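You operate a simulated robot arm through the tools that you are given. There is no shell and no other tool. Be economical: measure what you need, move in short steps, check, and stop when the job is done.

The job below is to be done with a simulated robot arm. You get a single attempt, and the scene is never put back.

JOB
Close flour tin and red tin, then wipe the flour smear off with the blue sponge and put it back. What is to be rubbed or washed off counts as gone when no trace of it is left.

Only the result counts: the job must be done as asked and must still hold three seconds after the hand-in. Knocking over, shifting, dropping, spilling or breaking anything else fails it.

ROBOT AND FRAMES
A 6-joint arm with a two-finger parallel gripper, fixed in place. Base frame: the origin is at the foot of the arm, x ahead of it, y to its left, z up; the work surface is at about z = 0.92. Readings come in m, degrees, newtons and seconds.
With the tool pointing down near the work surface it reaches from about 0.36 to 0.76 m from the base axis. Its first joint turns from -66.0 to 66.0 degrees. Payload 2.45 kg.
Tool frame: the origin (TCP) lies between the finger pads and is the grasp point; the fingertips stand 0.024 m ahead of it; z points along the fingers, y is the line along which they close. The gripper opens to 0.068 m. The fingers are 0.017 m wide and 0.01 m thick; the gripper's body (0.04 by 0.07 m) begins 0.041 m behind the TCP.
Orientation is that of the tool frame in the base frame, as a unit quaternion [x, y, z, w]. With the fingers straight down and closing along the base's y, the tool's x points along the base's -x, its y along +y and its z along -z.

CONTROLS
- The arm moves only by the tool apply_moves. Its argument "steps" is a list of rows, each an object (a shift or turn left out is 0, a gripper value left out holds the last) with "slide": the shift along the tool's x, y, z in cm, a list of three; "turn": the turn, a rotation vector about the tool's x, y, z in degrees, a list of three; "fingers": the finger opening in cm, from 0 to 6.8. In form: [{"slide": [tx, ty, tz], "turn": [rx, ry, rz], "fingers": fingers}, ...]. A call has 1 to 20 rows; each row shifts and turns the commanded pose from where the row before left it, along the tool's axes as they then stand. Each row takes 0.2 s and may step no farther than 0.05 m and 8.6 degrees from the row before; otherwise, or with a gripper value out of range, the whole call is refused. A pose out of reach is approached as far as the arm can. The call stops where the force on the tool passes 40 N (or 10 N more than at its start, if that is more) or the arm is blocked; 0.2 s more then pass. Each finger travels about 0.108 m/s and halts on what it meets, pressing with about 44 N; the grip force reading is that of the motor and also rises with nothing between the fingers. The clock runs only during rows and for 0.2 s after the last one: add rows that do not move to give the fingers time. It gives the time, the measured TCP pose, the force on the tool (base axes), the opening and the grip force at its end, in the units of the frame above (readings bear some noise), with the torque about the TCP (base axes, N m) and any sound that the robot's microphone picked up.
- Cameras (640 x 400 px; columns grow to the right, rows downward): "scene" is fixed at [0.1678, 0.4131, 1.4646]; the picture's right is [-0.74, -0.67, 0.00], its down [-0.37, 0.41, -0.84] and it looks along [0.56, -0.62, -0.55] (base axes); focal length 311 px, centre (320, 200). "wrist" rides on the gripper at [0.084, 0.011, -0.075] in the tool frame; the picture's right is [-0.13, 0.99, 0.00], its down [-0.60, -0.08, -0.79] and it looks along [-0.79, -0.10, 0.61] (tool axes); focal length 251 px, centre (320, 200). There is no depth. A picture from a camera that has moved, and an enlarged one, comes with that camera's place and axes in the base frame and with its lens.
- get_image(camera): a new picture of that camera. No time passes.
- inspect(camera, box): a new picture of the part [left, top, right, bottom] of that camera's present view, enlarged. No time passes.
- close_job(): hands the job in; it is judged then, once.

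Go step by step. Nothing tells you positions but the pictures and the camera data: compare them with the known pose of the tool, close in by small moves and look again before you grip or let go. The budget is 120 turns and 64 pictures, counting those below and the enlarged ones. Unless the task says otherwise, let go and move clear before handing in, and close with one line.

The tools are called as a command line: name --argument value ..., lists and objects as JSON in quotes. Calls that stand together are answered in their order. apply_moves: Moves the arm, as the interface text tells. Its arguments: {"type":"object","properties":{"steps":{"type":"array","items":{"type":"object","properties":{"slide":{"type":"array","items":{"type":"number"}},"turn":{"type":"array","items":{"type":"number"}},"fingers":{"type":"number"}}}}},"required":["steps"]} The other tools are called the same way: get_image (camera) takes a picture; inspect (camera, box) takes an enlarged picture of a part of a camera's view; close_job () hands the job in.

At the start:

```text
clock: 0.0
ee_pos: [0.3665, -0.2302, 1.291]
tcp_rot: [0.0, 1.0, 0.0, -0.001]
wrist_force: [-0.8, 0.4, -0.5]
torque: [0.0, -0.05, -0.03]
finger_gap: 0.068
finger_force: 0.1
```

scene: 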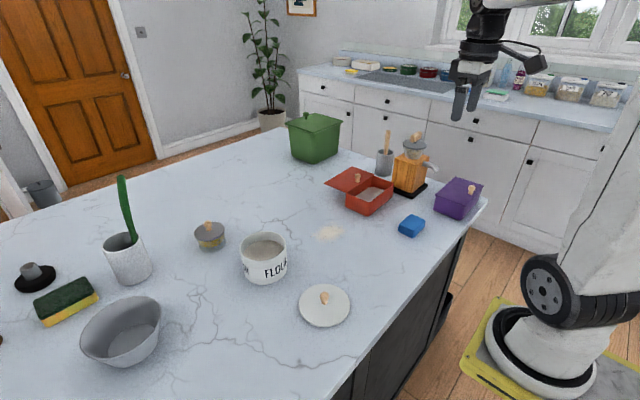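
wrist: 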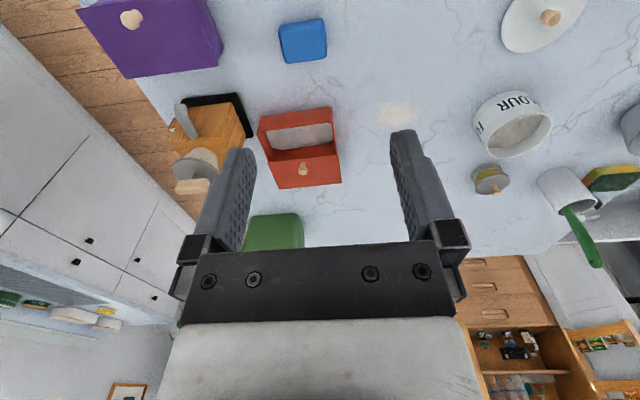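

I see the open flour tin with its lid lying on the counter, the red tin with its lid hinged open, the smear and the blue sponge. I'll look closer before moving.

inspect --camera "scene" --box '[310, 140, 490, 252]'

inspect --camera "scene" --box '[190, 210, 370, 335]'

inspect --camera "wrist" --box '[160, 0, 440, 250]'

```text
3.56 times, centred on (400, 196) of scene
camera zoom: at [0.1678, 0.4131, 1.4646], right [-0.74, -0.67, 0.0], down [-0.37, 0.41, -0.84], along [0.56, -0.62, -0.55], focal length 1105 px, centre (36, 214)
```

zoom: 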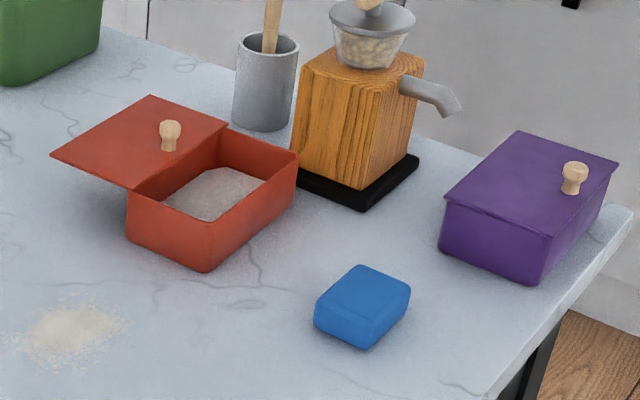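

```text
3.20 times, centred on (280, 272) of scene
camera zoom: at [0.1678, 0.4131, 1.4646], right [-0.74, -0.67, 0.0], down [-0.37, 0.41, -0.84], along [0.56, -0.62, -0.55], focal length 995 px, centre (448, -32)
```

zoom: 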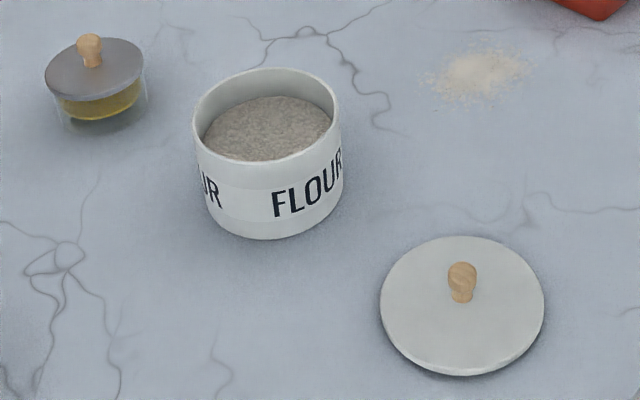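

```text
1.60 times, centred on (300, 125) of wrist
camera zoom: at [0.2833, -0.2183, 1.3681], right [0.13, 0.99, 0.0], down [0.6, -0.08, 0.79], along [0.79, -0.1, -0.61], focal length 402 px, centre (352, 320)
```

zoom: 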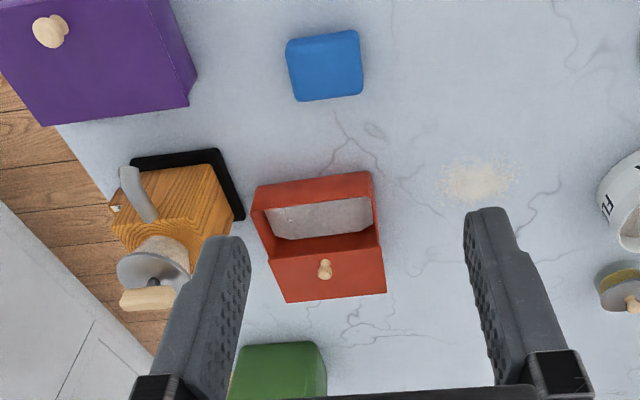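

Both lids are located: the red one lies level beside its tin, about 9 cm towards +x, with its knob up, so it seems to slide. I estimate the red knob at about (0.66, -0.304, 0.98), the flour lid knob at (0.443, 0.095) and the flour tin centre at (0.619, 0.104). I move above the red knob first.

apply_moves --steps '[{"slide": [-3.6, -0.92, 2.6]}, {"slide": [-3.6, -0.92, 2.6]}, {"slide": [-3.6, -0.92, 2.6]}, {"slide": [-3.6, -0.92, 2.6]}, {"slide": [-3.6, -0.92, 2.6]}, {"slide": [-3.6, -0.92, 2.6]}, {"slide": [-3.6, -0.92, 2.6]}, {"slide": [-3.6, -0.92, 2.6]}, {}]'

get_image --camera "wrist"

inspect --camera "scene" --box '[310, 120, 490, 232]'

```text
clock: 2.0
ee_pos: [0.6556, -0.3043, 1.083]
tcp_rot: [0.0, 1.0, -0.001, -0.001]
wrist_force: [-0.1, -0.6, -0.8]
torque: [-0.03, 0.03, 0.05]
finger_gap: 0.0678
finger_force: 0.1
```

```text
58 pictures are left
camera wrist: at [0.5712, -0.293, 1.1592], right [0.13, 0.99, 0.0], down [0.6, -0.08, 0.79], along [0.79, -0.1, -0.61], focal length 251 px, centre (320, 200)
```

wrist: 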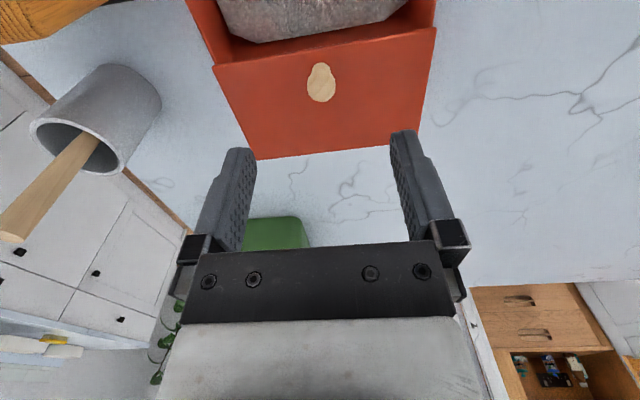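

```text
3.56 times, centred on (400, 176) of scene
camera zoom: at [0.1678, 0.4131, 1.4646], right [-0.74, -0.67, 0.0], down [-0.37, 0.41, -0.84], along [0.56, -0.62, -0.55], focal length 1105 px, centre (36, 285)
```

zoom: 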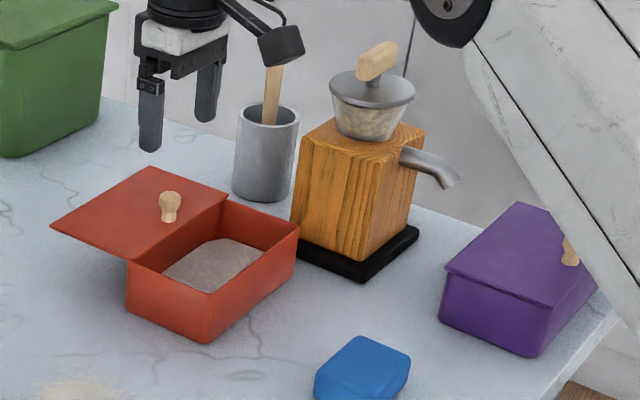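

The hand is right over the knob (0.657, -0.304), with the lid level at about z 0.97. I descend, grip the knob and check.

apply_moves --steps '[{"slide": [0, 0, 4]}, {"slide": [0, 0, 3]}, {"slide": [0, 0, 1.0]}, {}, {"fingers": 2.5}, {"fingers": 1.0}, {}, {}]'

inspect --camera "scene" --box '[310, 120, 490, 232]'

```text
clock: 3.8
ee_pos: [0.6543, -0.3036, 1.0044]
tcp_rot: [0.0, 1.0, 0.0, 0.0]
wrist_force: [1.1, 1.7, -0.1]
torque: [-0.23, -0.11, 0.0]
finger_gap: 0.0169
finger_force: 36.2
```

```text
3.56 times, centred on (400, 176) of scene
camera zoom: at [0.1678, 0.4131, 1.4645], right [-0.74, -0.67, 0.0], down [-0.37, 0.41, -0.84], along [0.56, -0.62, -0.55], focal length 1105 px, centre (36, 285)
```

zoom: 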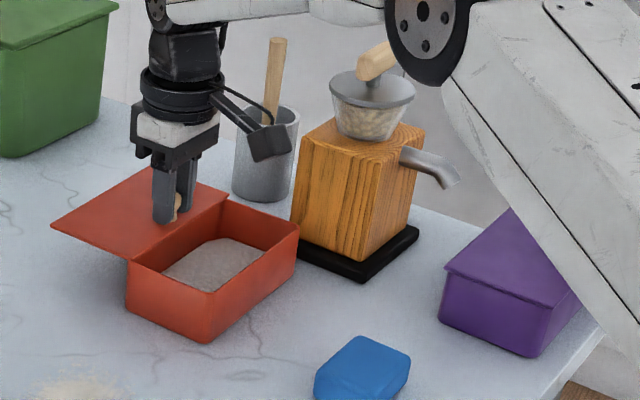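

The knob is held (gap 1.7 cm). I pull gently towards -x to test that it slides.

apply_moves --steps '[{"slide": [1, 0, 0], "fingers": 0.8}, {"slide": [1, 0, 0]}, {}]'

inspect --camera "scene" --box '[310, 120, 490, 232]'

```text
clock: 4.6
ee_pos: [0.6349, -0.3031, 1.005]
tcp_rot: [0.0, 1.0, -0.001, 0.0]
wrist_force: [-0.1, -0.2, 0.6]
torque: [-0.23, 0.02, 0.0]
finger_gap: 0.0171
finger_force: 36.0
```

```text
3.56 times, centred on (400, 176) of scene
camera zoom: at [0.1679, 0.4131, 1.4646], right [-0.74, -0.67, 0.0], down [-0.37, 0.41, -0.84], along [0.56, -0.62, -0.55], focal length 1105 px, centre (36, 285)
```

zoom: 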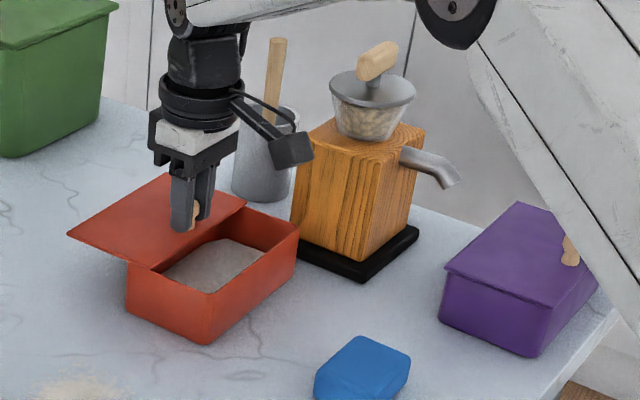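

It slides freely. I keep pulling in small steps towards the closed position.

apply_moves --steps '[{"slide": [1, 0, 0]}, {"slide": [1, 0, 0]}, {"slide": [1, 0, 0]}, {"slide": [1, 0, 0]}, {"slide": [1, 0, 0]}, {"slide": [0.5, 0, 0]}, {}]'

inspect --camera "scene" --box '[310, 120, 490, 232]'

```text
clock: 6.2
ee_pos: [0.5793, -0.3045, 1.0048]
tcp_rot: [0.001, 1.0, 0.0, 0.001]
wrist_force: [1.0, -3.3, 3.3]
torque: [0.35, 0.38, 0.11]
finger_gap: 0.0172
finger_force: 35.6
```

```text
3.56 times, centred on (400, 176) of scene
camera zoom: at [0.1677, 0.413, 1.4646], right [-0.74, -0.67, 0.0], down [-0.37, 0.41, -0.84], along [0.56, -0.62, -0.55], focal length 1105 px, centre (36, 285)
```

zoom: 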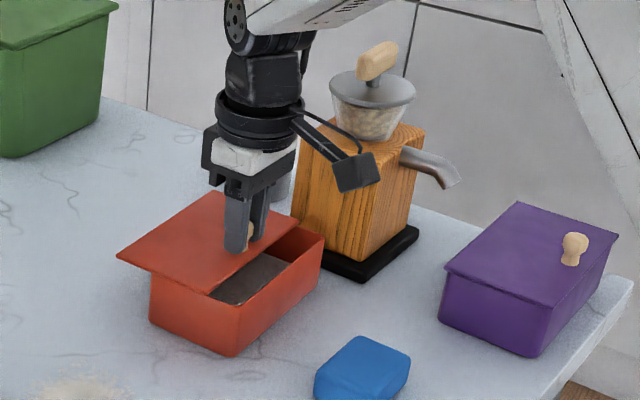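

The lid has slid about 5 cm, but in that run the tin itself was dragged about 2.7 cm. I'll go on much slower so that only the lid moves.

apply_moves --steps '[{"slide": [0.1, 0, 0]}, {"slide": [0.1, 0, 0]}, {"slide": [0.1, 0, 0]}, {"slide": [0.1, 0, 0]}, {"slide": [0.1, 0, 0]}, {"slide": [0.1, 0, 0]}, {"slide": [0.1, 0, 0]}, {"slide": [0.1, 0, 0]}, {"slide": [0.1, 0, 0]}, {"slide": [0.1, 0, 0]}]'

inspect --camera "scene" --box '[310, 120, 490, 232]'

get_image --camera "wrist"

```text
clock: 8.4
ee_pos: [0.57, -0.3029, 1.0048]
tcp_rot: [0.001, 1.0, 0.0, 0.001]
wrist_force: [-0.2, -5.5, 6.8]
torque: [0.23, -0.38, -0.14]
finger_gap: 0.0173
finger_force: 35.1
```

```text
3.56 times, centred on (400, 176) of scene
camera zoom: at [0.1677, 0.413, 1.4646], right [-0.74, -0.67, 0.0], down [-0.37, 0.41, -0.84], along [0.56, -0.62, -0.55], focal length 1105 px, centre (36, 285)
```

zoom: 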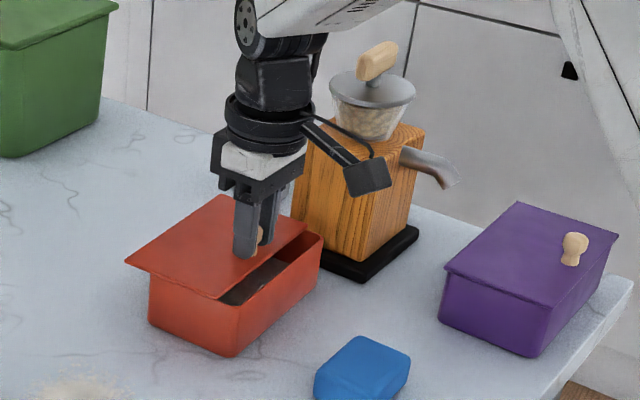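

```text
52 pictures are left
camera wrist: at [0.4857, -0.2917, 1.0802], right [0.13, 0.99, 0.0], down [0.6, -0.08, 0.79], along [0.79, -0.1, -0.61], focal length 251 px, centre (320, 200)
```

wrist: 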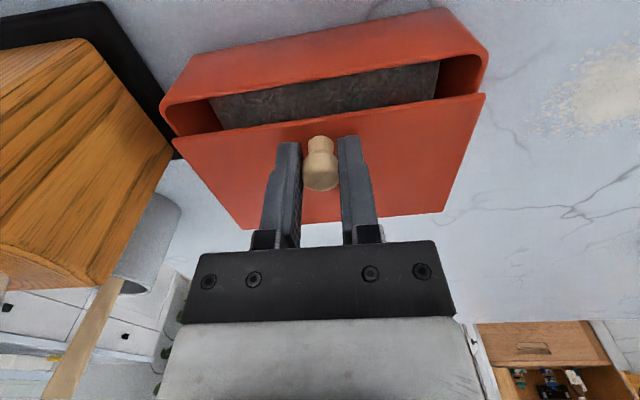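

Slow pulling moves only the lid. I relieve the small vertical load and go on slowly.

apply_moves --steps '[{"slide": [0.1, -0.05, -0.1]}, {"slide": [0.1, 0, 0]}, {"slide": [0.1, 0, 0]}, {"slide": [0.1, 0, 0]}, {"slide": [0.1, 0, 0]}, {"slide": [0.1, 0, 0]}, {"slide": [0.1, 0, 0]}, {"slide": [0.1, 0, 0]}, {"slide": [0.1, 0, 0]}, {"slide": [0.1, 0, 0]}, {"slide": [0.1, 0, 0]}, {"slide": [0.1, 0, 0]}, {"slide": [0.1, 0, 0]}, {"slide": [0.1, 0, 0]}, {"slide": [0.1, 0, 0]}, {"slide": [0.1, 0, 0]}, {"slide": [0.1, 0, 0]}, {"slide": [0.1, 0, 0]}, {"slide": [0.1, 0, 0]}, {"slide": [0.1, 0, 0]}]'

inspect --camera "scene" --box '[310, 120, 490, 232]'

```text
clock: 12.6
ee_pos: [0.5498, -0.304, 1.0043]
tcp_rot: [0.0, 1.0, 0.0, 0.0]
wrist_force: [0.0, -1.0, -0.5]
torque: [0.21, -0.14, -0.08]
finger_gap: 0.0171
finger_force: 35.9
```

```text
3.56 times, centred on (400, 176) of scene
camera zoom: at [0.1678, 0.4131, 1.4646], right [-0.74, -0.67, 0.0], down [-0.37, 0.41, -0.84], along [0.56, -0.62, -0.55], focal length 1105 px, centre (36, 285)
```

zoom: 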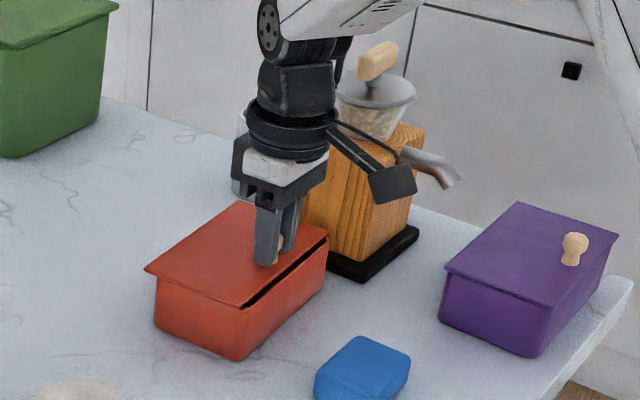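

A gap of about 1 cm remains. I go slower still.

apply_moves --steps '[{"slide": [0.06, 0, 0]}, {"slide": [0.06, 0, 0]}, {"slide": [0.06, 0, 0]}, {"slide": [0.06, 0, 0]}, {"slide": [0.06, 0, 0]}, {"slide": [0.06, 0, 0]}, {"slide": [0.06, 0, 0]}, {"slide": [0.06, 0, 0]}, {"slide": [0.06, 0, 0]}, {"slide": [0.06, 0, 0]}, {"slide": [0.06, 0, 0]}, {"slide": [0.06, 0, 0]}, {"slide": [0.06, 0, 0]}, {"slide": [0.06, 0, 0]}, {"slide": [0.06, 0, 0]}, {"slide": [0.06, 0, 0]}, {"slide": [0.06, 0, 0]}, {"slide": [0.06, 0, 0]}, {"slide": [0.06, 0, 0]}, {"slide": [0.06, 0, 0]}]'

inspect --camera "scene" --box '[310, 120, 490, 232]'

get_image --camera "wrist"

```text
clock: 16.8
ee_pos: [0.5388, -0.3033, 1.0058]
tcp_rot: [0.0, 1.0, 0.001, 0.001]
wrist_force: [3.5, -1.3, 0.7]
torque: [0.33, 0.08, -0.14]
finger_gap: 0.0172
finger_force: 35.6
```

```text
3.56 times, centred on (400, 176) of scene
camera zoom: at [0.1678, 0.413, 1.4646], right [-0.74, -0.67, 0.0], down [-0.37, 0.41, -0.84], along [0.56, -0.62, -0.55], focal length 1105 px, centre (36, 285)
```

zoom: 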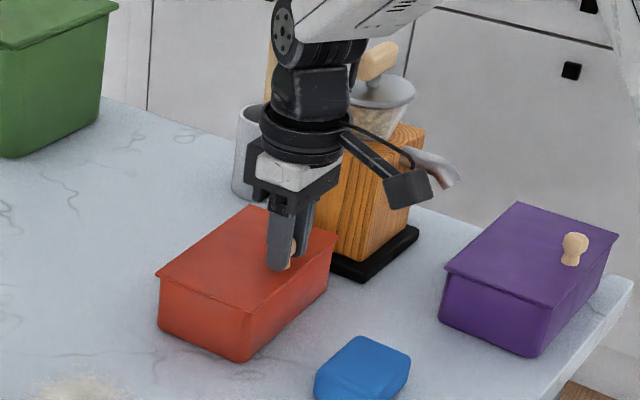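

```text
49 pictures are left
camera wrist: at [0.4543, -0.2925, 1.0812], right [0.13, 0.99, 0.0], down [0.6, -0.08, 0.79], along [0.79, -0.1, -0.61], focal length 251 px, centre (320, 200)
```

wrist: 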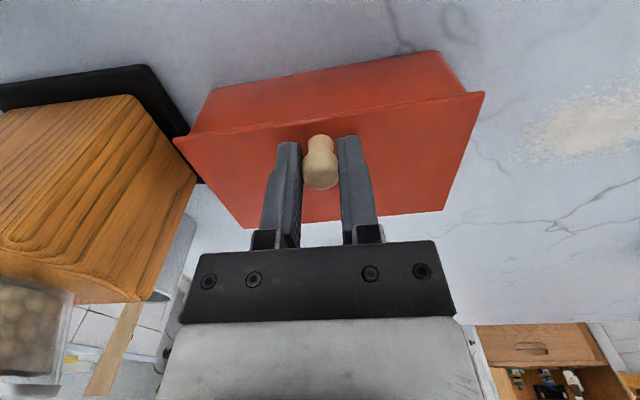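

The red lid now sits over its tin, but the tin has moved about 4 cm towards -x. I'll release the knob, rise, and look at how it is closed before pushing the tin body back.

apply_moves --steps '[{"fingers": 4}, {"fingers": 6}, {}, {"slide": [0, 0, -3]}, {"slide": [0, 0, -4]}, {"slide": [0, 0, -3]}, {"slide": [3, 0, 0], "fingers": 0}, {"slide": [2.7, 0, 0]}, {}]'

inspect --camera "scene" --box '[310, 120, 490, 232]'

get_image --camera "wrist"

```text
clock: 18.8
ee_pos: [0.4819, -0.3042, 1.1044]
tcp_rot: [0.0, 1.0, 0.0, 0.001]
wrist_force: [-0.4, 0.4, 0.8]
torque: [-0.02, -0.01, 0.01]
finger_gap: 0.0001
finger_force: 23.5
```

```text
3.56 times, centred on (400, 176) of scene
camera zoom: at [0.1678, 0.4131, 1.4646], right [-0.74, -0.67, 0.0], down [-0.37, 0.41, -0.84], along [0.56, -0.62, -0.55], focal length 1105 px, centre (36, 285)
```

zoom: 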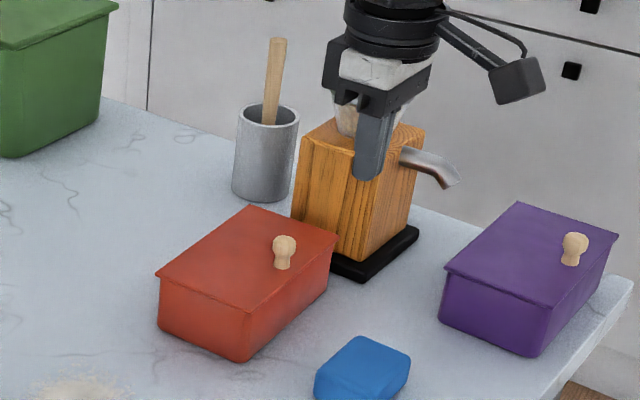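

```text
47 pictures are left
camera wrist: at [0.3982, -0.2924, 1.1801], right [0.13, 0.99, 0.0], down [0.6, -0.08, 0.79], along [0.79, -0.1, -0.61], focal length 251 px, centre (320, 200)
```

wrist: 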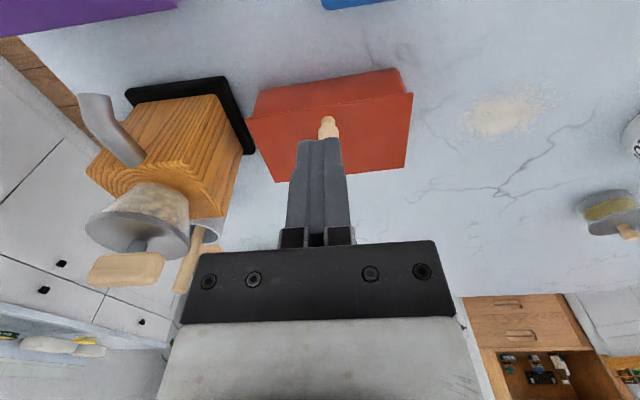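

The red tin looks closed, just like the purple one. I tilt the closed fingers 20° so that they touch the tin's wall below the lid edge, and lower them between the sponge and the tin.

apply_moves --steps '[{"turn": [0, -6.67, 0], "slide": [0, 0.4, 0]}, {"turn": [0, -6.67, 0]}, {"turn": [0, -6.66, 0]}, {}, {"slide": [1.37, 0, 3.76]}, {"slide": [1.37, 0, 3.76]}, {"slide": [1.03, 0, 2.82]}, {}]'

inspect --camera "scene" --box '[310, 120, 490, 232]'

```text
clock: 20.6
ee_pos: [0.481, -0.3005, 0.9945]
tcp_rot: [-0.001, 0.985, 0.0, 0.174]
wrist_force: [-0.3, -0.4, -0.3]
torque: [0.02, 0.0, 0.0]
finger_gap: 0.0001
finger_force: 23.2
```

```text
3.56 times, centred on (400, 176) of scene
camera zoom: at [0.1678, 0.4131, 1.4646], right [-0.74, -0.67, 0.0], down [-0.37, 0.41, -0.84], along [0.56, -0.62, -0.55], focal length 1105 px, centre (36, 285)
```

zoom: 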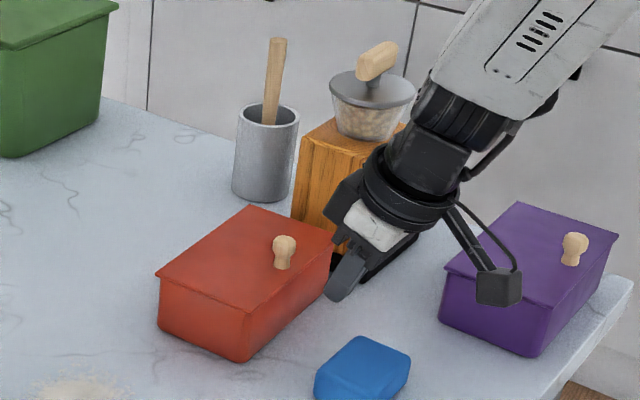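

The tilt is right and nothing is in the way. I lower the last 3.7 cm.

apply_moves --steps '[{"slide": [0.65, 0, 1.78]}, {"slide": [0.63, 0, 1.73]}, {}]'

inspect --camera "scene" --box '[340, 150, 460, 225]'

```text
clock: 21.4
ee_pos: [0.48, -0.2989, 0.9574]
tcp_rot: [0.0, 0.985, 0.0, 0.173]
wrist_force: [-0.6, -0.2, 0.3]
torque: [0.0, 0.02, 0.01]
finger_gap: 0.0
finger_force: 24.3
```

```text
5.33 times, centred on (400, 188) of scene
camera zoom: at [0.1678, 0.4131, 1.4646], right [-0.74, -0.67, 0.0], down [-0.37, 0.41, -0.84], along [0.56, -0.62, -0.55], focal length 1658 px, centre (-107, 267)
```

zoom: 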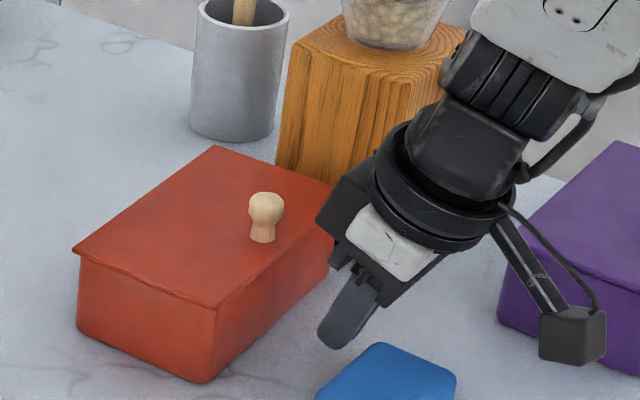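

Clear of the sponge. I push the tin slowly towards +x.

apply_moves --steps '[{"slide": [-0.376, 0, 0.137]}, {"slide": [-0.376, 0, 0.137]}, {"slide": [-0.376, 0, 0.137]}, {"slide": [-0.188, 0, 0.068]}, {"slide": [-0.188, 0, 0.068]}, {"slide": [-0.188, 0, 0.068]}, {"slide": [-0.188, 0, 0.068]}, {"slide": [-0.188, 0, 0.068]}, {"slide": [-0.188, 0, 0.068]}, {"slide": [-0.188, 0, 0.068]}, {"slide": [-0.188, 0, 0.068]}, {"slide": [-0.188, 0, 0.068]}, {"slide": [-0.188, 0, 0.068]}, {"slide": [-0.188, 0, 0.068]}, {"slide": [-0.188, 0, 0.068]}, {"slide": [-0.188, 0, 0.068]}, {"slide": [-0.188, 0, 0.068]}]'

inspect --camera "scene" --box '[310, 120, 490, 232]'

```text
clock: 25.0
ee_pos: [0.5226, -0.2996, 0.9577]
tcp_rot: [0.0, 0.985, 0.0, 0.174]
wrist_force: [-3.2, -0.3, 0.6]
torque: [0.03, 0.03, 0.02]
finger_gap: 0.0004
finger_force: 23.5
```

```text
3.56 times, centred on (400, 176) of scene
camera zoom: at [0.1677, 0.4131, 1.4646], right [-0.74, -0.67, 0.0], down [-0.37, 0.41, -0.84], along [0.56, -0.62, -0.55], focal length 1105 px, centre (36, 285)
```

zoom: 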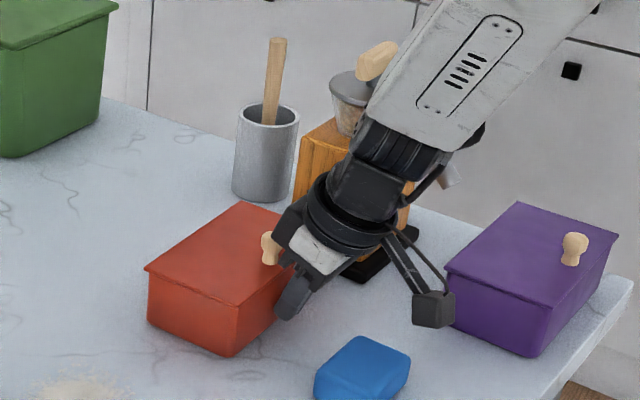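

It works: the tin moves with its lid staying shut. About 2.5 cm remain.

apply_moves --steps '[{"slide": [-0.188, 0, 0.068]}, {"slide": [-0.188, 0, 0.068]}, {"slide": [-0.188, 0, 0.068]}, {"slide": [-0.188, 0, 0.068]}, {"slide": [-0.188, 0, 0.068]}, {"slide": [-0.188, 0, 0.068]}, {"slide": [-0.188, 0, 0.068]}, {"slide": [-0.188, 0, 0.068]}, {"slide": [-0.188, 0, 0.068]}, {"slide": [-0.188, 0, 0.068]}, {"slide": [-0.188, 0, 0.068]}, {"slide": [-0.188, 0, 0.068]}]'

inspect --camera "scene" --box '[310, 120, 490, 232]'

```text
clock: 27.6
ee_pos: [0.5456, -0.2985, 0.9571]
tcp_rot: [0.002, 0.985, 0.0, 0.174]
wrist_force: [-4.1, -0.4, 1.2]
torque: [-0.05, 0.07, 0.02]
finger_gap: 0.0001
finger_force: 23.3
```

```text
3.56 times, centred on (400, 176) of scene
camera zoom: at [0.1677, 0.4131, 1.4646], right [-0.74, -0.67, 0.0], down [-0.37, 0.41, -0.84], along [0.56, -0.62, -0.55], focal length 1105 px, centre (36, 285)
```

zoom: 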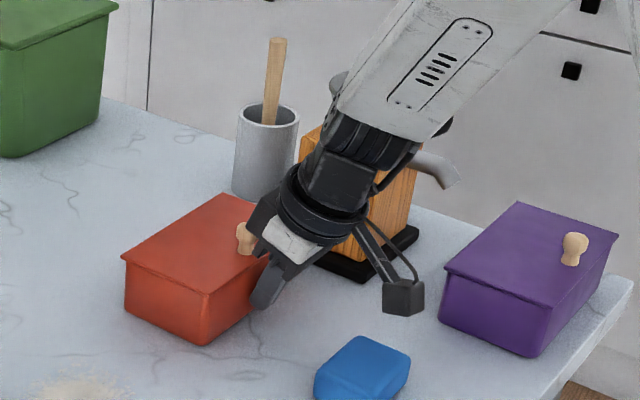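

The tin is back in its original place and closed. I retreat, straighten the tool and travel above the flour lid.

apply_moves --steps '[{"slide": [1.88, 0, -0.68]}, {"slide": [1.5, 0, -0.55]}, {"slide": [-1.37, 0, -3.76]}, {"slide": [-1.37, 0, -3.76]}, {"slide": [-1.37, 0, -3.76]}, {"turn": [0, 6.67, 0]}, {"turn": [0, 6.67, 0]}, {"turn": [0, 6.66, 0]}, {"slide": [0.73, 4.37, 0], "fingers": 6.8}, {"slide": [0.73, 4.37, 0]}, {"slide": [0.73, 4.37, 0]}, {"slide": [0.73, 4.37, 0]}, {"slide": [0.73, 4.37, 0]}, {"slide": [0.73, 4.37, 0]}, {"slide": [0.73, 4.37, 0]}, {"slide": [0.73, 4.37, 0]}, {"slide": [0.73, 4.37, 0]}, {}]'

get_image --camera "wrist"

get_image --camera "scene"

```text
clock: 31.4
ee_pos: [0.4454, 0.0958, 1.0784]
tcp_rot: [0.001, 1.0, 0.0, 0.001]
wrist_force: [-0.8, -0.6, 0.2]
torque: [-0.03, 0.0, 0.03]
finger_gap: 0.0677
finger_force: 0.0
```

```text
42 pictures are left
camera wrist: at [0.3618, 0.107, 1.1546], right [0.13, 0.99, 0.0], down [0.6, -0.08, 0.79], along [0.79, -0.1, -0.61], focal length 251 px, centre (320, 200)
```

wrist: 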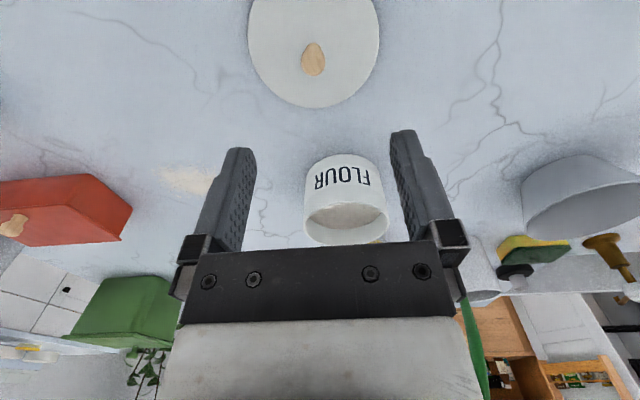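

```text
41 pictures are left
```

scene: 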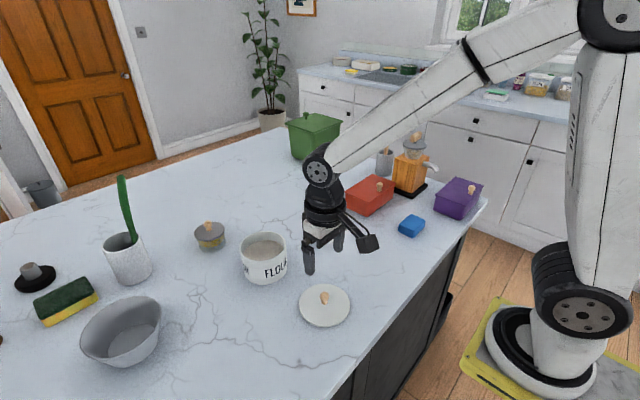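

The red tin is closed and in place. The flour lid's knob is at about (0.446, 0.093); I shift slightly and go down over it.

apply_moves --steps '[{"slide": [0, -0.3, 4]}, {"slide": [0, 0, 4]}, {"slide": [0, 0, 2]}, {}]'

inspect --camera "scene" --box '[260, 230, 400, 330]'

get_image --camera "wrist"

```text
clock: 32.4
ee_pos: [0.4459, 0.0924, 0.977]
tcp_rot: [0.0, 1.0, 0.0, 0.0]
wrist_force: [0.8, 0.1, 0.1]
torque: [-0.01, -0.01, 0.01]
finger_gap: 0.0678
finger_force: 0.0
```

```text
4.00 times, centred on (330, 280) of scene
camera zoom: at [0.1678, 0.4131, 1.4646], right [-0.74, -0.67, 0.0], down [-0.37, 0.41, -0.84], along [0.56, -0.62, -0.55], focal length 1244 px, centre (280, -120)
```

zoom: 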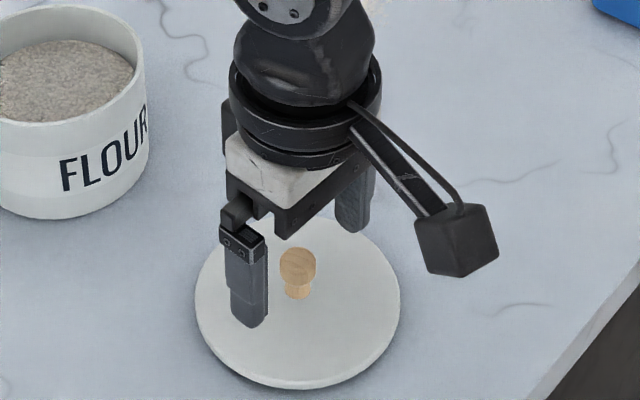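

```text
39 pictures are left
camera wrist: at [0.361, 0.1032, 1.0525], right [0.13, 0.99, 0.0], down [0.6, -0.08, 0.79], along [0.79, -0.1, -0.61], focal length 251 px, centre (320, 200)
```

wrist: 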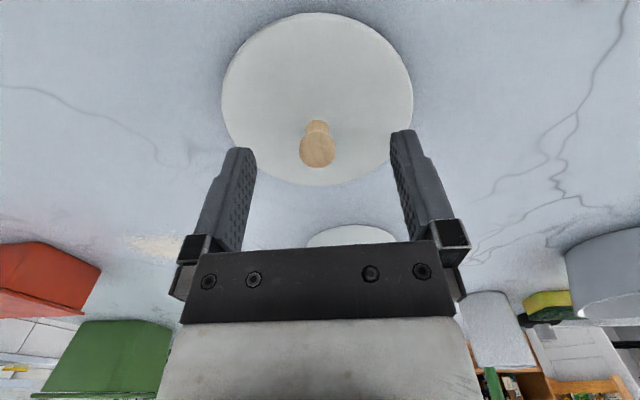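

The knob lies between the fingers. I lower to just above the lid, grip and lift a little to check the hold.

apply_moves --steps '[{"slide": [-0.2, -0.1, 1.2]}, {"slide": [0, 0, 0.6]}, {}, {"fingers": 3}, {"fingers": 1.5}, {"fingers": 0.8}, {}, {}]'

apply_moves --steps '[{"slide": [0, 0, -1.5]}, {"slide": [0, 0, -3]}, {"slide": [0, 0, -4]}, {"slide": [0, 0, -2]}, {}]'

inspect --camera "scene" --box '[220, 180, 400, 300]'

get_image --camera "wrist"

```text
clock: 34.2
ee_pos: [0.4469, 0.0903, 0.9586]
tcp_rot: [0.0, 1.0, 0.001, 0.0]
wrist_force: [0.2, -0.7, 0.2]
torque: [0.0, 0.03, 0.02]
finger_gap: 0.0167
finger_force: 35.1
```

```text
clock: 35.4
ee_pos: [0.4482, 0.0889, 1.0644]
tcp_rot: [0.0, 1.0, 0.0, 0.0]
wrist_force: [-0.3, 0.2, -0.2]
torque: [-0.02, 0.02, 0.01]
finger_gap: 0.0165
finger_force: 34.9
```

```text
3.33 times, centred on (310, 240) of scene
camera zoom: at [0.1678, 0.4131, 1.4646], right [-0.74, -0.67, 0.0], down [-0.37, 0.41, -0.84], along [0.56, -0.62, -0.55], focal length 1036 px, centre (353, 67)
```

zoom: 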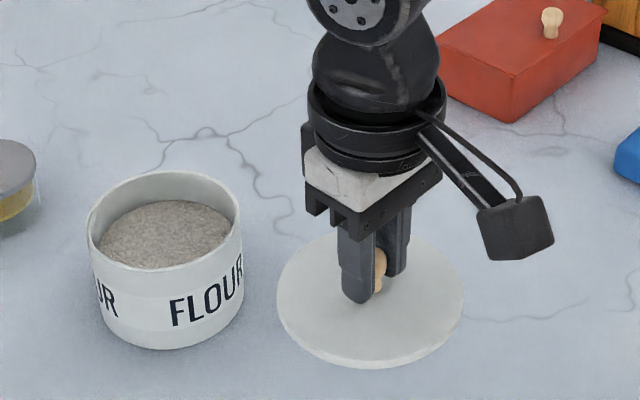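

```text
37 pictures are left
camera wrist: at [0.363, 0.1004, 1.1405], right [0.13, 0.99, 0.0], down [0.6, -0.08, 0.79], along [0.79, -0.1, -0.61], focal length 251 px, centre (320, 200)
```

wrist: 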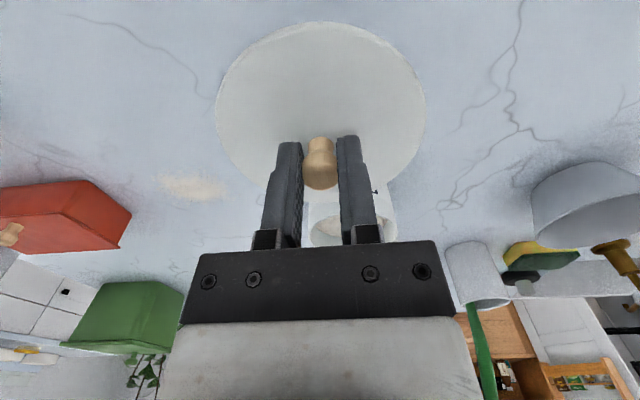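

The lid is held level. I raise it a bit more and carry it above the flour tin, then compare the two in the scene view.

apply_moves --steps '[{"slide": [0, 0, -4]}, {"slide": [-4.3, 0.33, 0]}, {"slide": [-4.3, 0.33, 0]}, {"slide": [-4.3, 0.33, 0]}, {"slide": [-4.2, 0.33, 0]}, {"slide": [0, 0, 2]}, {}, {}]'

inspect --camera "scene" --box '[200, 190, 340, 290]'

get_image --camera "wrist"

```text
clock: 37.2
ee_pos: [0.617, 0.1027, 1.0848]
tcp_rot: [0.001, 1.0, 0.0, 0.001]
wrist_force: [0.0, -0.4, -0.9]
torque: [-0.02, 0.01, -0.01]
finger_gap: 0.0165
finger_force: 35.2
```

```text
4.00 times, centred on (270, 240) of scene
camera zoom: at [0.1678, 0.4131, 1.4646], right [-0.74, -0.67, 0.0], down [-0.37, 0.41, -0.84], along [0.56, -0.62, -0.55], focal length 1244 px, centre (520, 40)
```

zoom: 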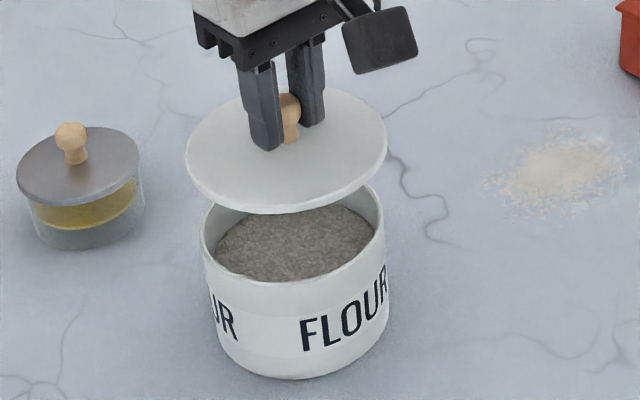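

```text
35 pictures are left
camera wrist: at [0.5327, 0.1142, 1.1606], right [0.13, 0.99, 0.0], down [0.6, -0.08, 0.79], along [0.79, -0.1, -0.61], focal length 251 px, centre (320, 200)
```

wrist: 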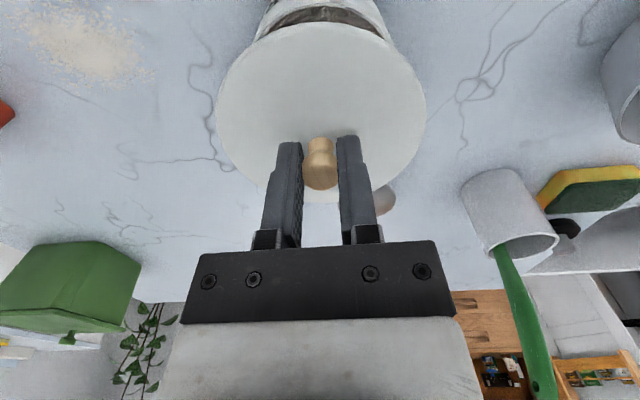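

The lid is nearly aligned; a correction of about +2.5 mm in x and +1 mm in y, then I lower to just above the rim and look again.

apply_moves --steps '[{"slide": [-0.25, 0.08, 2]}, {"slide": [0, 0, 1.5]}, {"slide": [0, 0, 1]}, {}]'

inspect --camera "scene" --box '[200, 190, 340, 290]'

```text
clock: 38.2
ee_pos: [0.62, 0.1027, 1.0396]
tcp_rot: [-0.001, 1.0, 0.0, 0.0]
wrist_force: [1.1, 0.4, -0.6]
torque: [-0.02, 0.0, 0.02]
finger_gap: 0.0166
finger_force: 35.3
```

```text
4.00 times, centred on (270, 240) of scene
camera zoom: at [0.1678, 0.4131, 1.4646], right [-0.74, -0.67, 0.0], down [-0.37, 0.41, -0.84], along [0.56, -0.62, -0.55], focal length 1244 px, centre (520, 40)
```

zoom: 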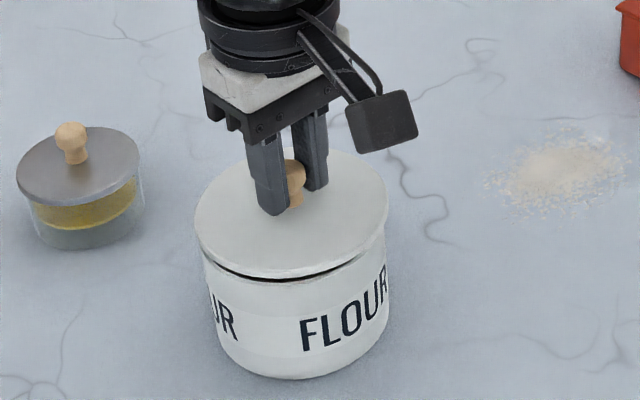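

Well aligned. I lower the last few millimetres slowly.

apply_moves --steps '[{"slide": [0, 0, 0.2]}, {"slide": [0, 0, 0.2]}, {"slide": [0, 0, 0.2]}, {"slide": [0, 0, 0.1]}, {}]'

inspect --camera "scene" --box '[200, 190, 340, 290]'

```text
clock: 39.4
ee_pos: [0.6195, 0.1043, 1.0319]
tcp_rot: [0.0, 1.0, 0.0, 0.001]
wrist_force: [-0.2, -1.0, 0.2]
torque: [0.0, -0.02, 0.0]
finger_gap: 0.0163
finger_force: 35.2
```

```text
4.00 times, centred on (270, 240) of scene
camera zoom: at [0.1678, 0.4131, 1.4646], right [-0.74, -0.67, 0.0], down [-0.37, 0.41, -0.84], along [0.56, -0.62, -0.55], focal length 1244 px, centre (520, 40)
```

zoom: 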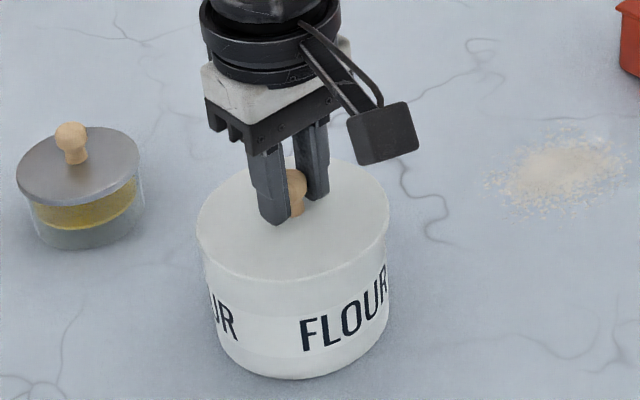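

Nearly down, with no force yet. I go on in 1 mm steps until contact.

apply_moves --steps '[{"slide": [0, 0, 0.1]}, {"slide": [0, 0, 0.1]}, {}]'

apply_moves --steps '[{"slide": [0, 0, 0.1]}, {}]'

```text
clock: 40.2
ee_pos: [0.6196, 0.1025, 1.031]
tcp_rot: [-0.001, 1.0, 0.001, 0.0]
wrist_force: [-0.3, -1.0, 0.5]
torque: [-0.03, -0.02, -0.02]
finger_gap: 0.0165
finger_force: 35.2
```

```text
clock: 40.8
ee_pos: [0.6193, 0.1028, 1.0308]
tcp_rot: [0.001, 1.0, 0.0, 0.001]
wrist_force: [-1.4, 0.4, 10.9]
torque: [-0.12, 0.4, -0.01]
finger_gap: 0.0163
finger_force: 35.1
```

Contact is made (about 11 N up). I relax, open the fingers and rise, then check the lid.

apply_moves --steps '[{"slide": [0, 0, -0.1]}, {"fingers": 3}, {"fingers": 5}, {"fingers": 6.8}, {}, {"slide": [0, 0, -4]}, {"slide": [0, 0, -4]}, {}]'

inspect --camera "scene" --box '[200, 190, 340, 290]'

get_image --camera "wrist"

```text
clock: 42.6
ee_pos: [0.6186, 0.1031, 1.1117]
tcp_rot: [0.001, 1.0, 0.0, 0.0]
wrist_force: [0.7, -0.2, -0.4]
torque: [0.02, 0.0, -0.02]
finger_gap: 0.0682
finger_force: 0.1
heard: snap
```

```text
4.00 times, centred on (270, 240) of scene
camera zoom: at [0.1678, 0.4131, 1.4646], right [-0.74, -0.67, 0.0], down [-0.37, 0.41, -0.84], along [0.56, -0.62, -0.55], focal length 1244 px, centre (520, 40)
```

zoom: 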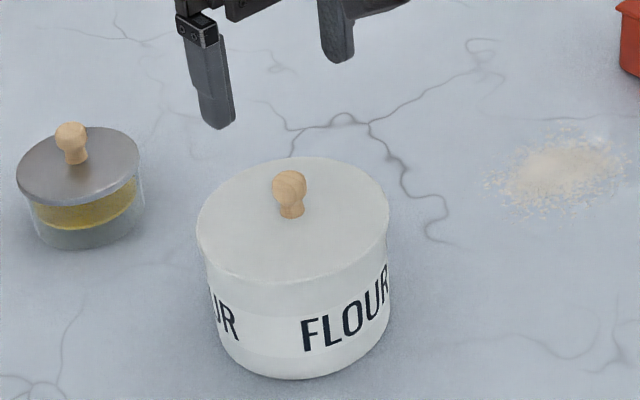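

```text
31 pictures are left
camera wrist: at [0.5356, 0.1137, 1.1875], right [0.13, 0.99, 0.0], down [0.6, -0.08, 0.79], along [0.79, -0.1, -0.61], focal length 251 px, centre (320, 200)
```

wrist: 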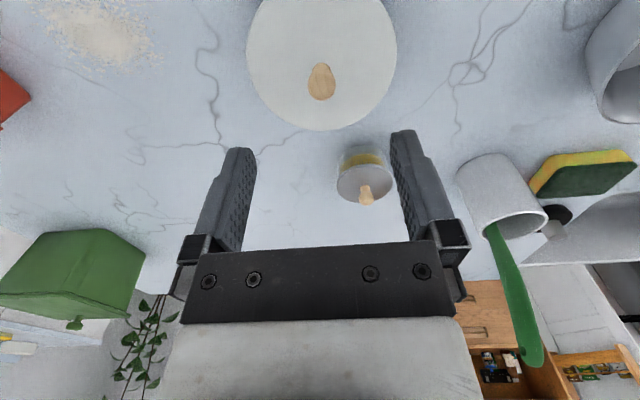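

A snap was heard and the flour lid sits well. Next the sponge, at about (0.438, -0.267), 4.7 cm wide along x and 7 cm along y; I go above it and turn the tool 90° so the fingers close along x.

apply_moves --steps '[{"slide": [1.8, -3.7, 0]}, {"slide": [1.8, -3.7, 0]}, {"slide": [1.8, -3.7, 0]}, {"slide": [1.8, -3.7, 0]}, {"slide": [1.8, -3.7, 0]}, {"slide": [1.8, -3.7, 0]}, {"slide": [1.8, -3.7, 0]}, {"slide": [1.8, -3.7, 0]}, {"slide": [1.8, -3.7, 0]}, {"slide": [1.8, -3.7, 0]}, {}]'

apply_moves --steps '[{"turn": [0, 0, 8.2]}, {"turn": [0, 0, 8.2]}, {"turn": [0, 0, 8.2]}, {"turn": [0, 0, 8.2]}, {"turn": [0, 0, 8.2]}, {"turn": [0, 0, 8.2]}, {"turn": [0, 0, 8.2]}, {"turn": [0, 0, 8.2]}, {"turn": [0, 0, 8.2]}, {"turn": [0, 0, 8.2]}, {"turn": [0, 0, 8.0]}, {}]'

get_image --camera "wrist"

inspect --camera "scene" --box '[340, 140, 500, 240]'

```text
clock: 45.0
ee_pos: [0.4404, -0.2658, 1.1122]
tcp_rot: [-0.001, 1.0, 0.0, 0.0]
wrist_force: [0.1, -0.2, 0.5]
torque: [-0.01, -0.01, -0.04]
finger_gap: 0.0679
finger_force: 0.1
```

```text
clock: 47.6
ee_pos: [0.4402, -0.267, 1.1111]
tcp_rot: [0.708, 0.707, 0.0, 0.0]
wrist_force: [-0.1, 0.2, 0.8]
torque: [0.01, -0.02, -0.01]
finger_gap: 0.0679
finger_force: 0.1
```

```text
30 pictures are left
camera wrist: at [0.4511, -0.1823, 1.1866], right [0.99, -0.13, 0.0], down [-0.08, -0.6, 0.79], along [-0.1, -0.79, -0.61], focal length 251 px, centre (320, 200)
```

wrist: 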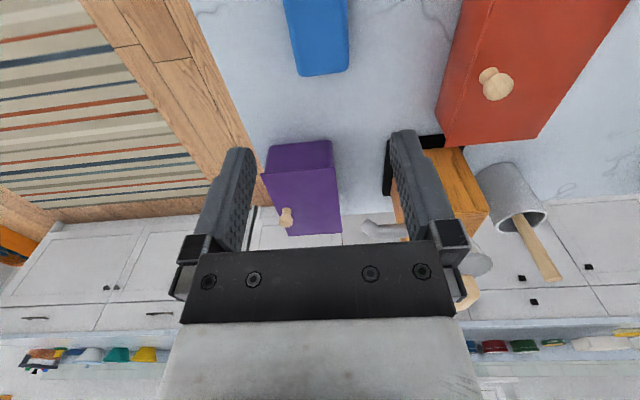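

```text
4.00 times, centred on (420, 190) of scene
camera zoom: at [0.1678, 0.4131, 1.4646], right [-0.74, -0.67, 0.0], down [-0.37, 0.41, -0.84], along [0.56, -0.62, -0.55], focal length 1244 px, centre (-80, 240)
```

zoom: 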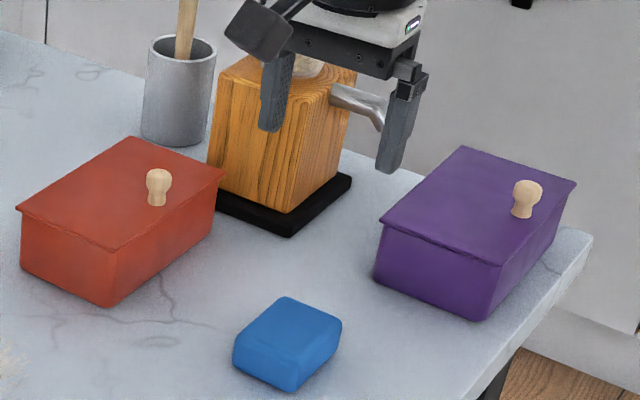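

The fingers line up with the sponge, whose centre is about (0.4405, -0.2655) and top about z 0.94. I descend in two stages.

apply_moves --steps '[{"slide": [0, 0, 4]}, {"slide": [0, 0, 4]}, {"slide": [0, 0, 4]}, {"slide": [0, 0, 2.5]}, {}]'

get_image --camera "wrist"

inspect --camera "scene" --box '[360, 170, 460, 240]'

```text
clock: 48.8
ee_pos: [0.439, -0.2672, 0.9644]
tcp_rot: [0.707, 0.707, -0.001, 0.0]
wrist_force: [-0.3, 0.1, -0.7]
torque: [0.02, 0.02, 0.03]
finger_gap: 0.0677
finger_force: 0.1
```

```text
28 pictures are left
camera wrist: at [0.4504, -0.1823, 1.0403], right [0.99, -0.13, 0.0], down [-0.08, -0.6, 0.79], along [-0.1, -0.79, -0.61], focal length 251 px, centre (320, 200)
```

wrist: 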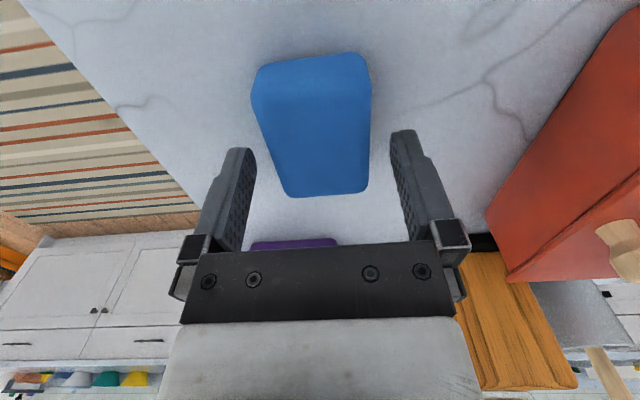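

```text
5.71 times, centred on (410, 205) of scene
camera zoom: at [0.1678, 0.4131, 1.4646], right [-0.74, -0.67, 0.0], down [-0.37, 0.41, -0.84], along [0.56, -0.62, -0.55], focal length 1776 px, centre (-194, 171)
```

zoom: 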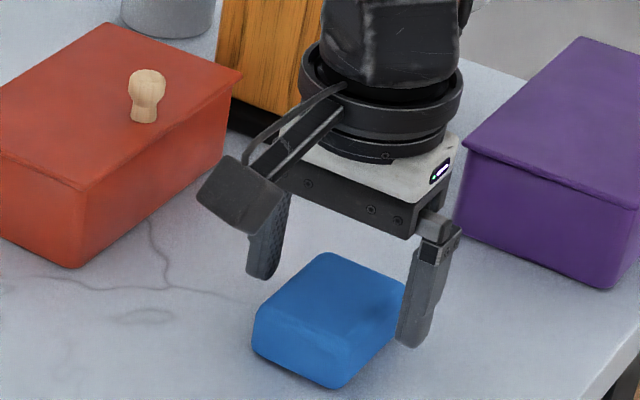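

The sponge is centred between the fingers. I lower until the tips are about 4 mm above the counter and grip.

apply_moves --steps '[{"slide": [0, 0, 1.0]}, {"slide": [0, 0, 0.6]}, {}, {"fingers": 5}, {"fingers": 4}, {}, {}]'

get_image --camera "wrist"

```text
clock: 50.4
ee_pos: [0.439, -0.266, 0.9491]
tcp_rot: [0.707, 0.707, 0.0, 0.0]
wrist_force: [0.1, 0.1, -0.5]
torque: [-0.01, 0.01, 0.01]
finger_gap: 0.0489
finger_force: 44.3
```

```text
26 pictures are left
camera wrist: at [0.4503, -0.1823, 1.0243], right [0.99, -0.13, 0.0], down [-0.08, -0.6, 0.79], along [-0.1, -0.79, -0.61], focal length 251 px, centre (320, 200)
```

wrist: 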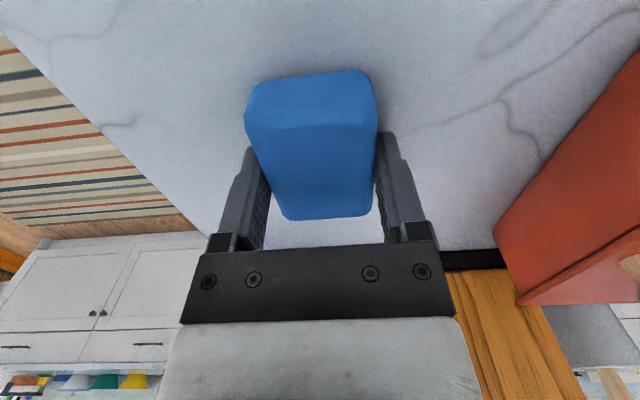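

The sponge is gripped (gap 4.9 cm, at (0.439, -0.266), z 0.949 as return reference). I lift it and carry it to the smear's near edge.

apply_moves --steps '[{"slide": [0, 0, -4]}, {"slide": [0, 0, -4]}, {"slide": [3.72, 2.02, 0]}, {"slide": [3.72, 2.02, 0]}, {"slide": [3.72, 2.02, 0]}, {"slide": [3.72, 2.02, 0]}, {"slide": [3.72, 2.02, 0]}, {}]'

inspect --camera "scene" --box '[250, 170, 410, 270]'

get_image --camera "wrist"

```text
clock: 52.2
ee_pos: [0.5393, -0.081, 1.0317]
tcp_rot: [0.708, 0.706, 0.001, 0.0]
wrist_force: [0.0, -0.4, -0.4]
torque: [0.0, -0.01, 0.01]
finger_gap: 0.049
finger_force: 44.0
```

```text
4.00 times, centred on (330, 220) of scene
camera zoom: at [0.1678, 0.4131, 1.4646], right [-0.74, -0.67, 0.0], down [-0.37, 0.41, -0.84], along [0.56, -0.62, -0.55], focal length 1244 px, centre (280, 120)
```

zoom: 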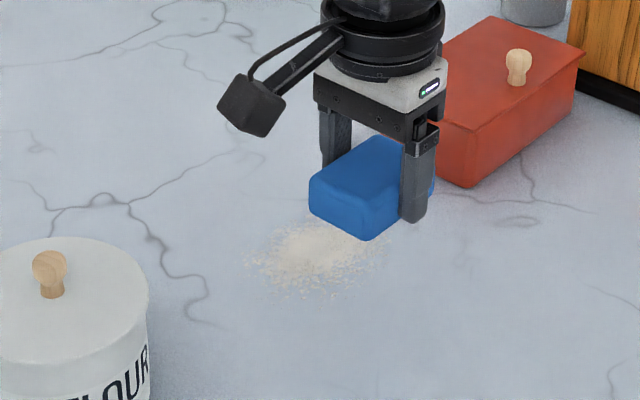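

```text
24 pictures are left
camera wrist: at [0.5505, 0.0033, 1.1074], right [0.99, -0.13, 0.0], down [-0.08, -0.6, 0.79], along [-0.1, -0.79, -0.61], focal length 251 px, centre (320, 200)
```

wrist: 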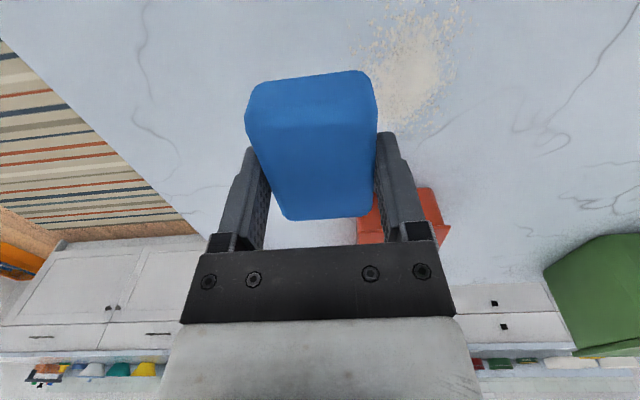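

The smear spans about x 0.555–0.635, y -0.14 to -0.055. I lower the sponge beside it until light contact.

apply_moves --steps '[{"slide": [0, 0, 4]}, {"slide": [0, 0, 3.5]}, {"slide": [0, 0, 0.5]}, {"slide": [0, 0, 0.3]}, {"slide": [0, 0, 0.15]}, {}]'

```text
clock: 53.7
ee_pos: [0.5434, -0.0801, 0.9485]
tcp_rot: [0.707, 0.707, 0.0, 0.002]
wrist_force: [-0.7, 0.1, 6.2]
torque: [0.07, 0.04, 0.02]
finger_gap: 0.0488
finger_force: 43.6
stopped in row 6: the force on the tool passed its limit at 41 N (the readings are from after the stop); the commanded pose is now the measured one
```

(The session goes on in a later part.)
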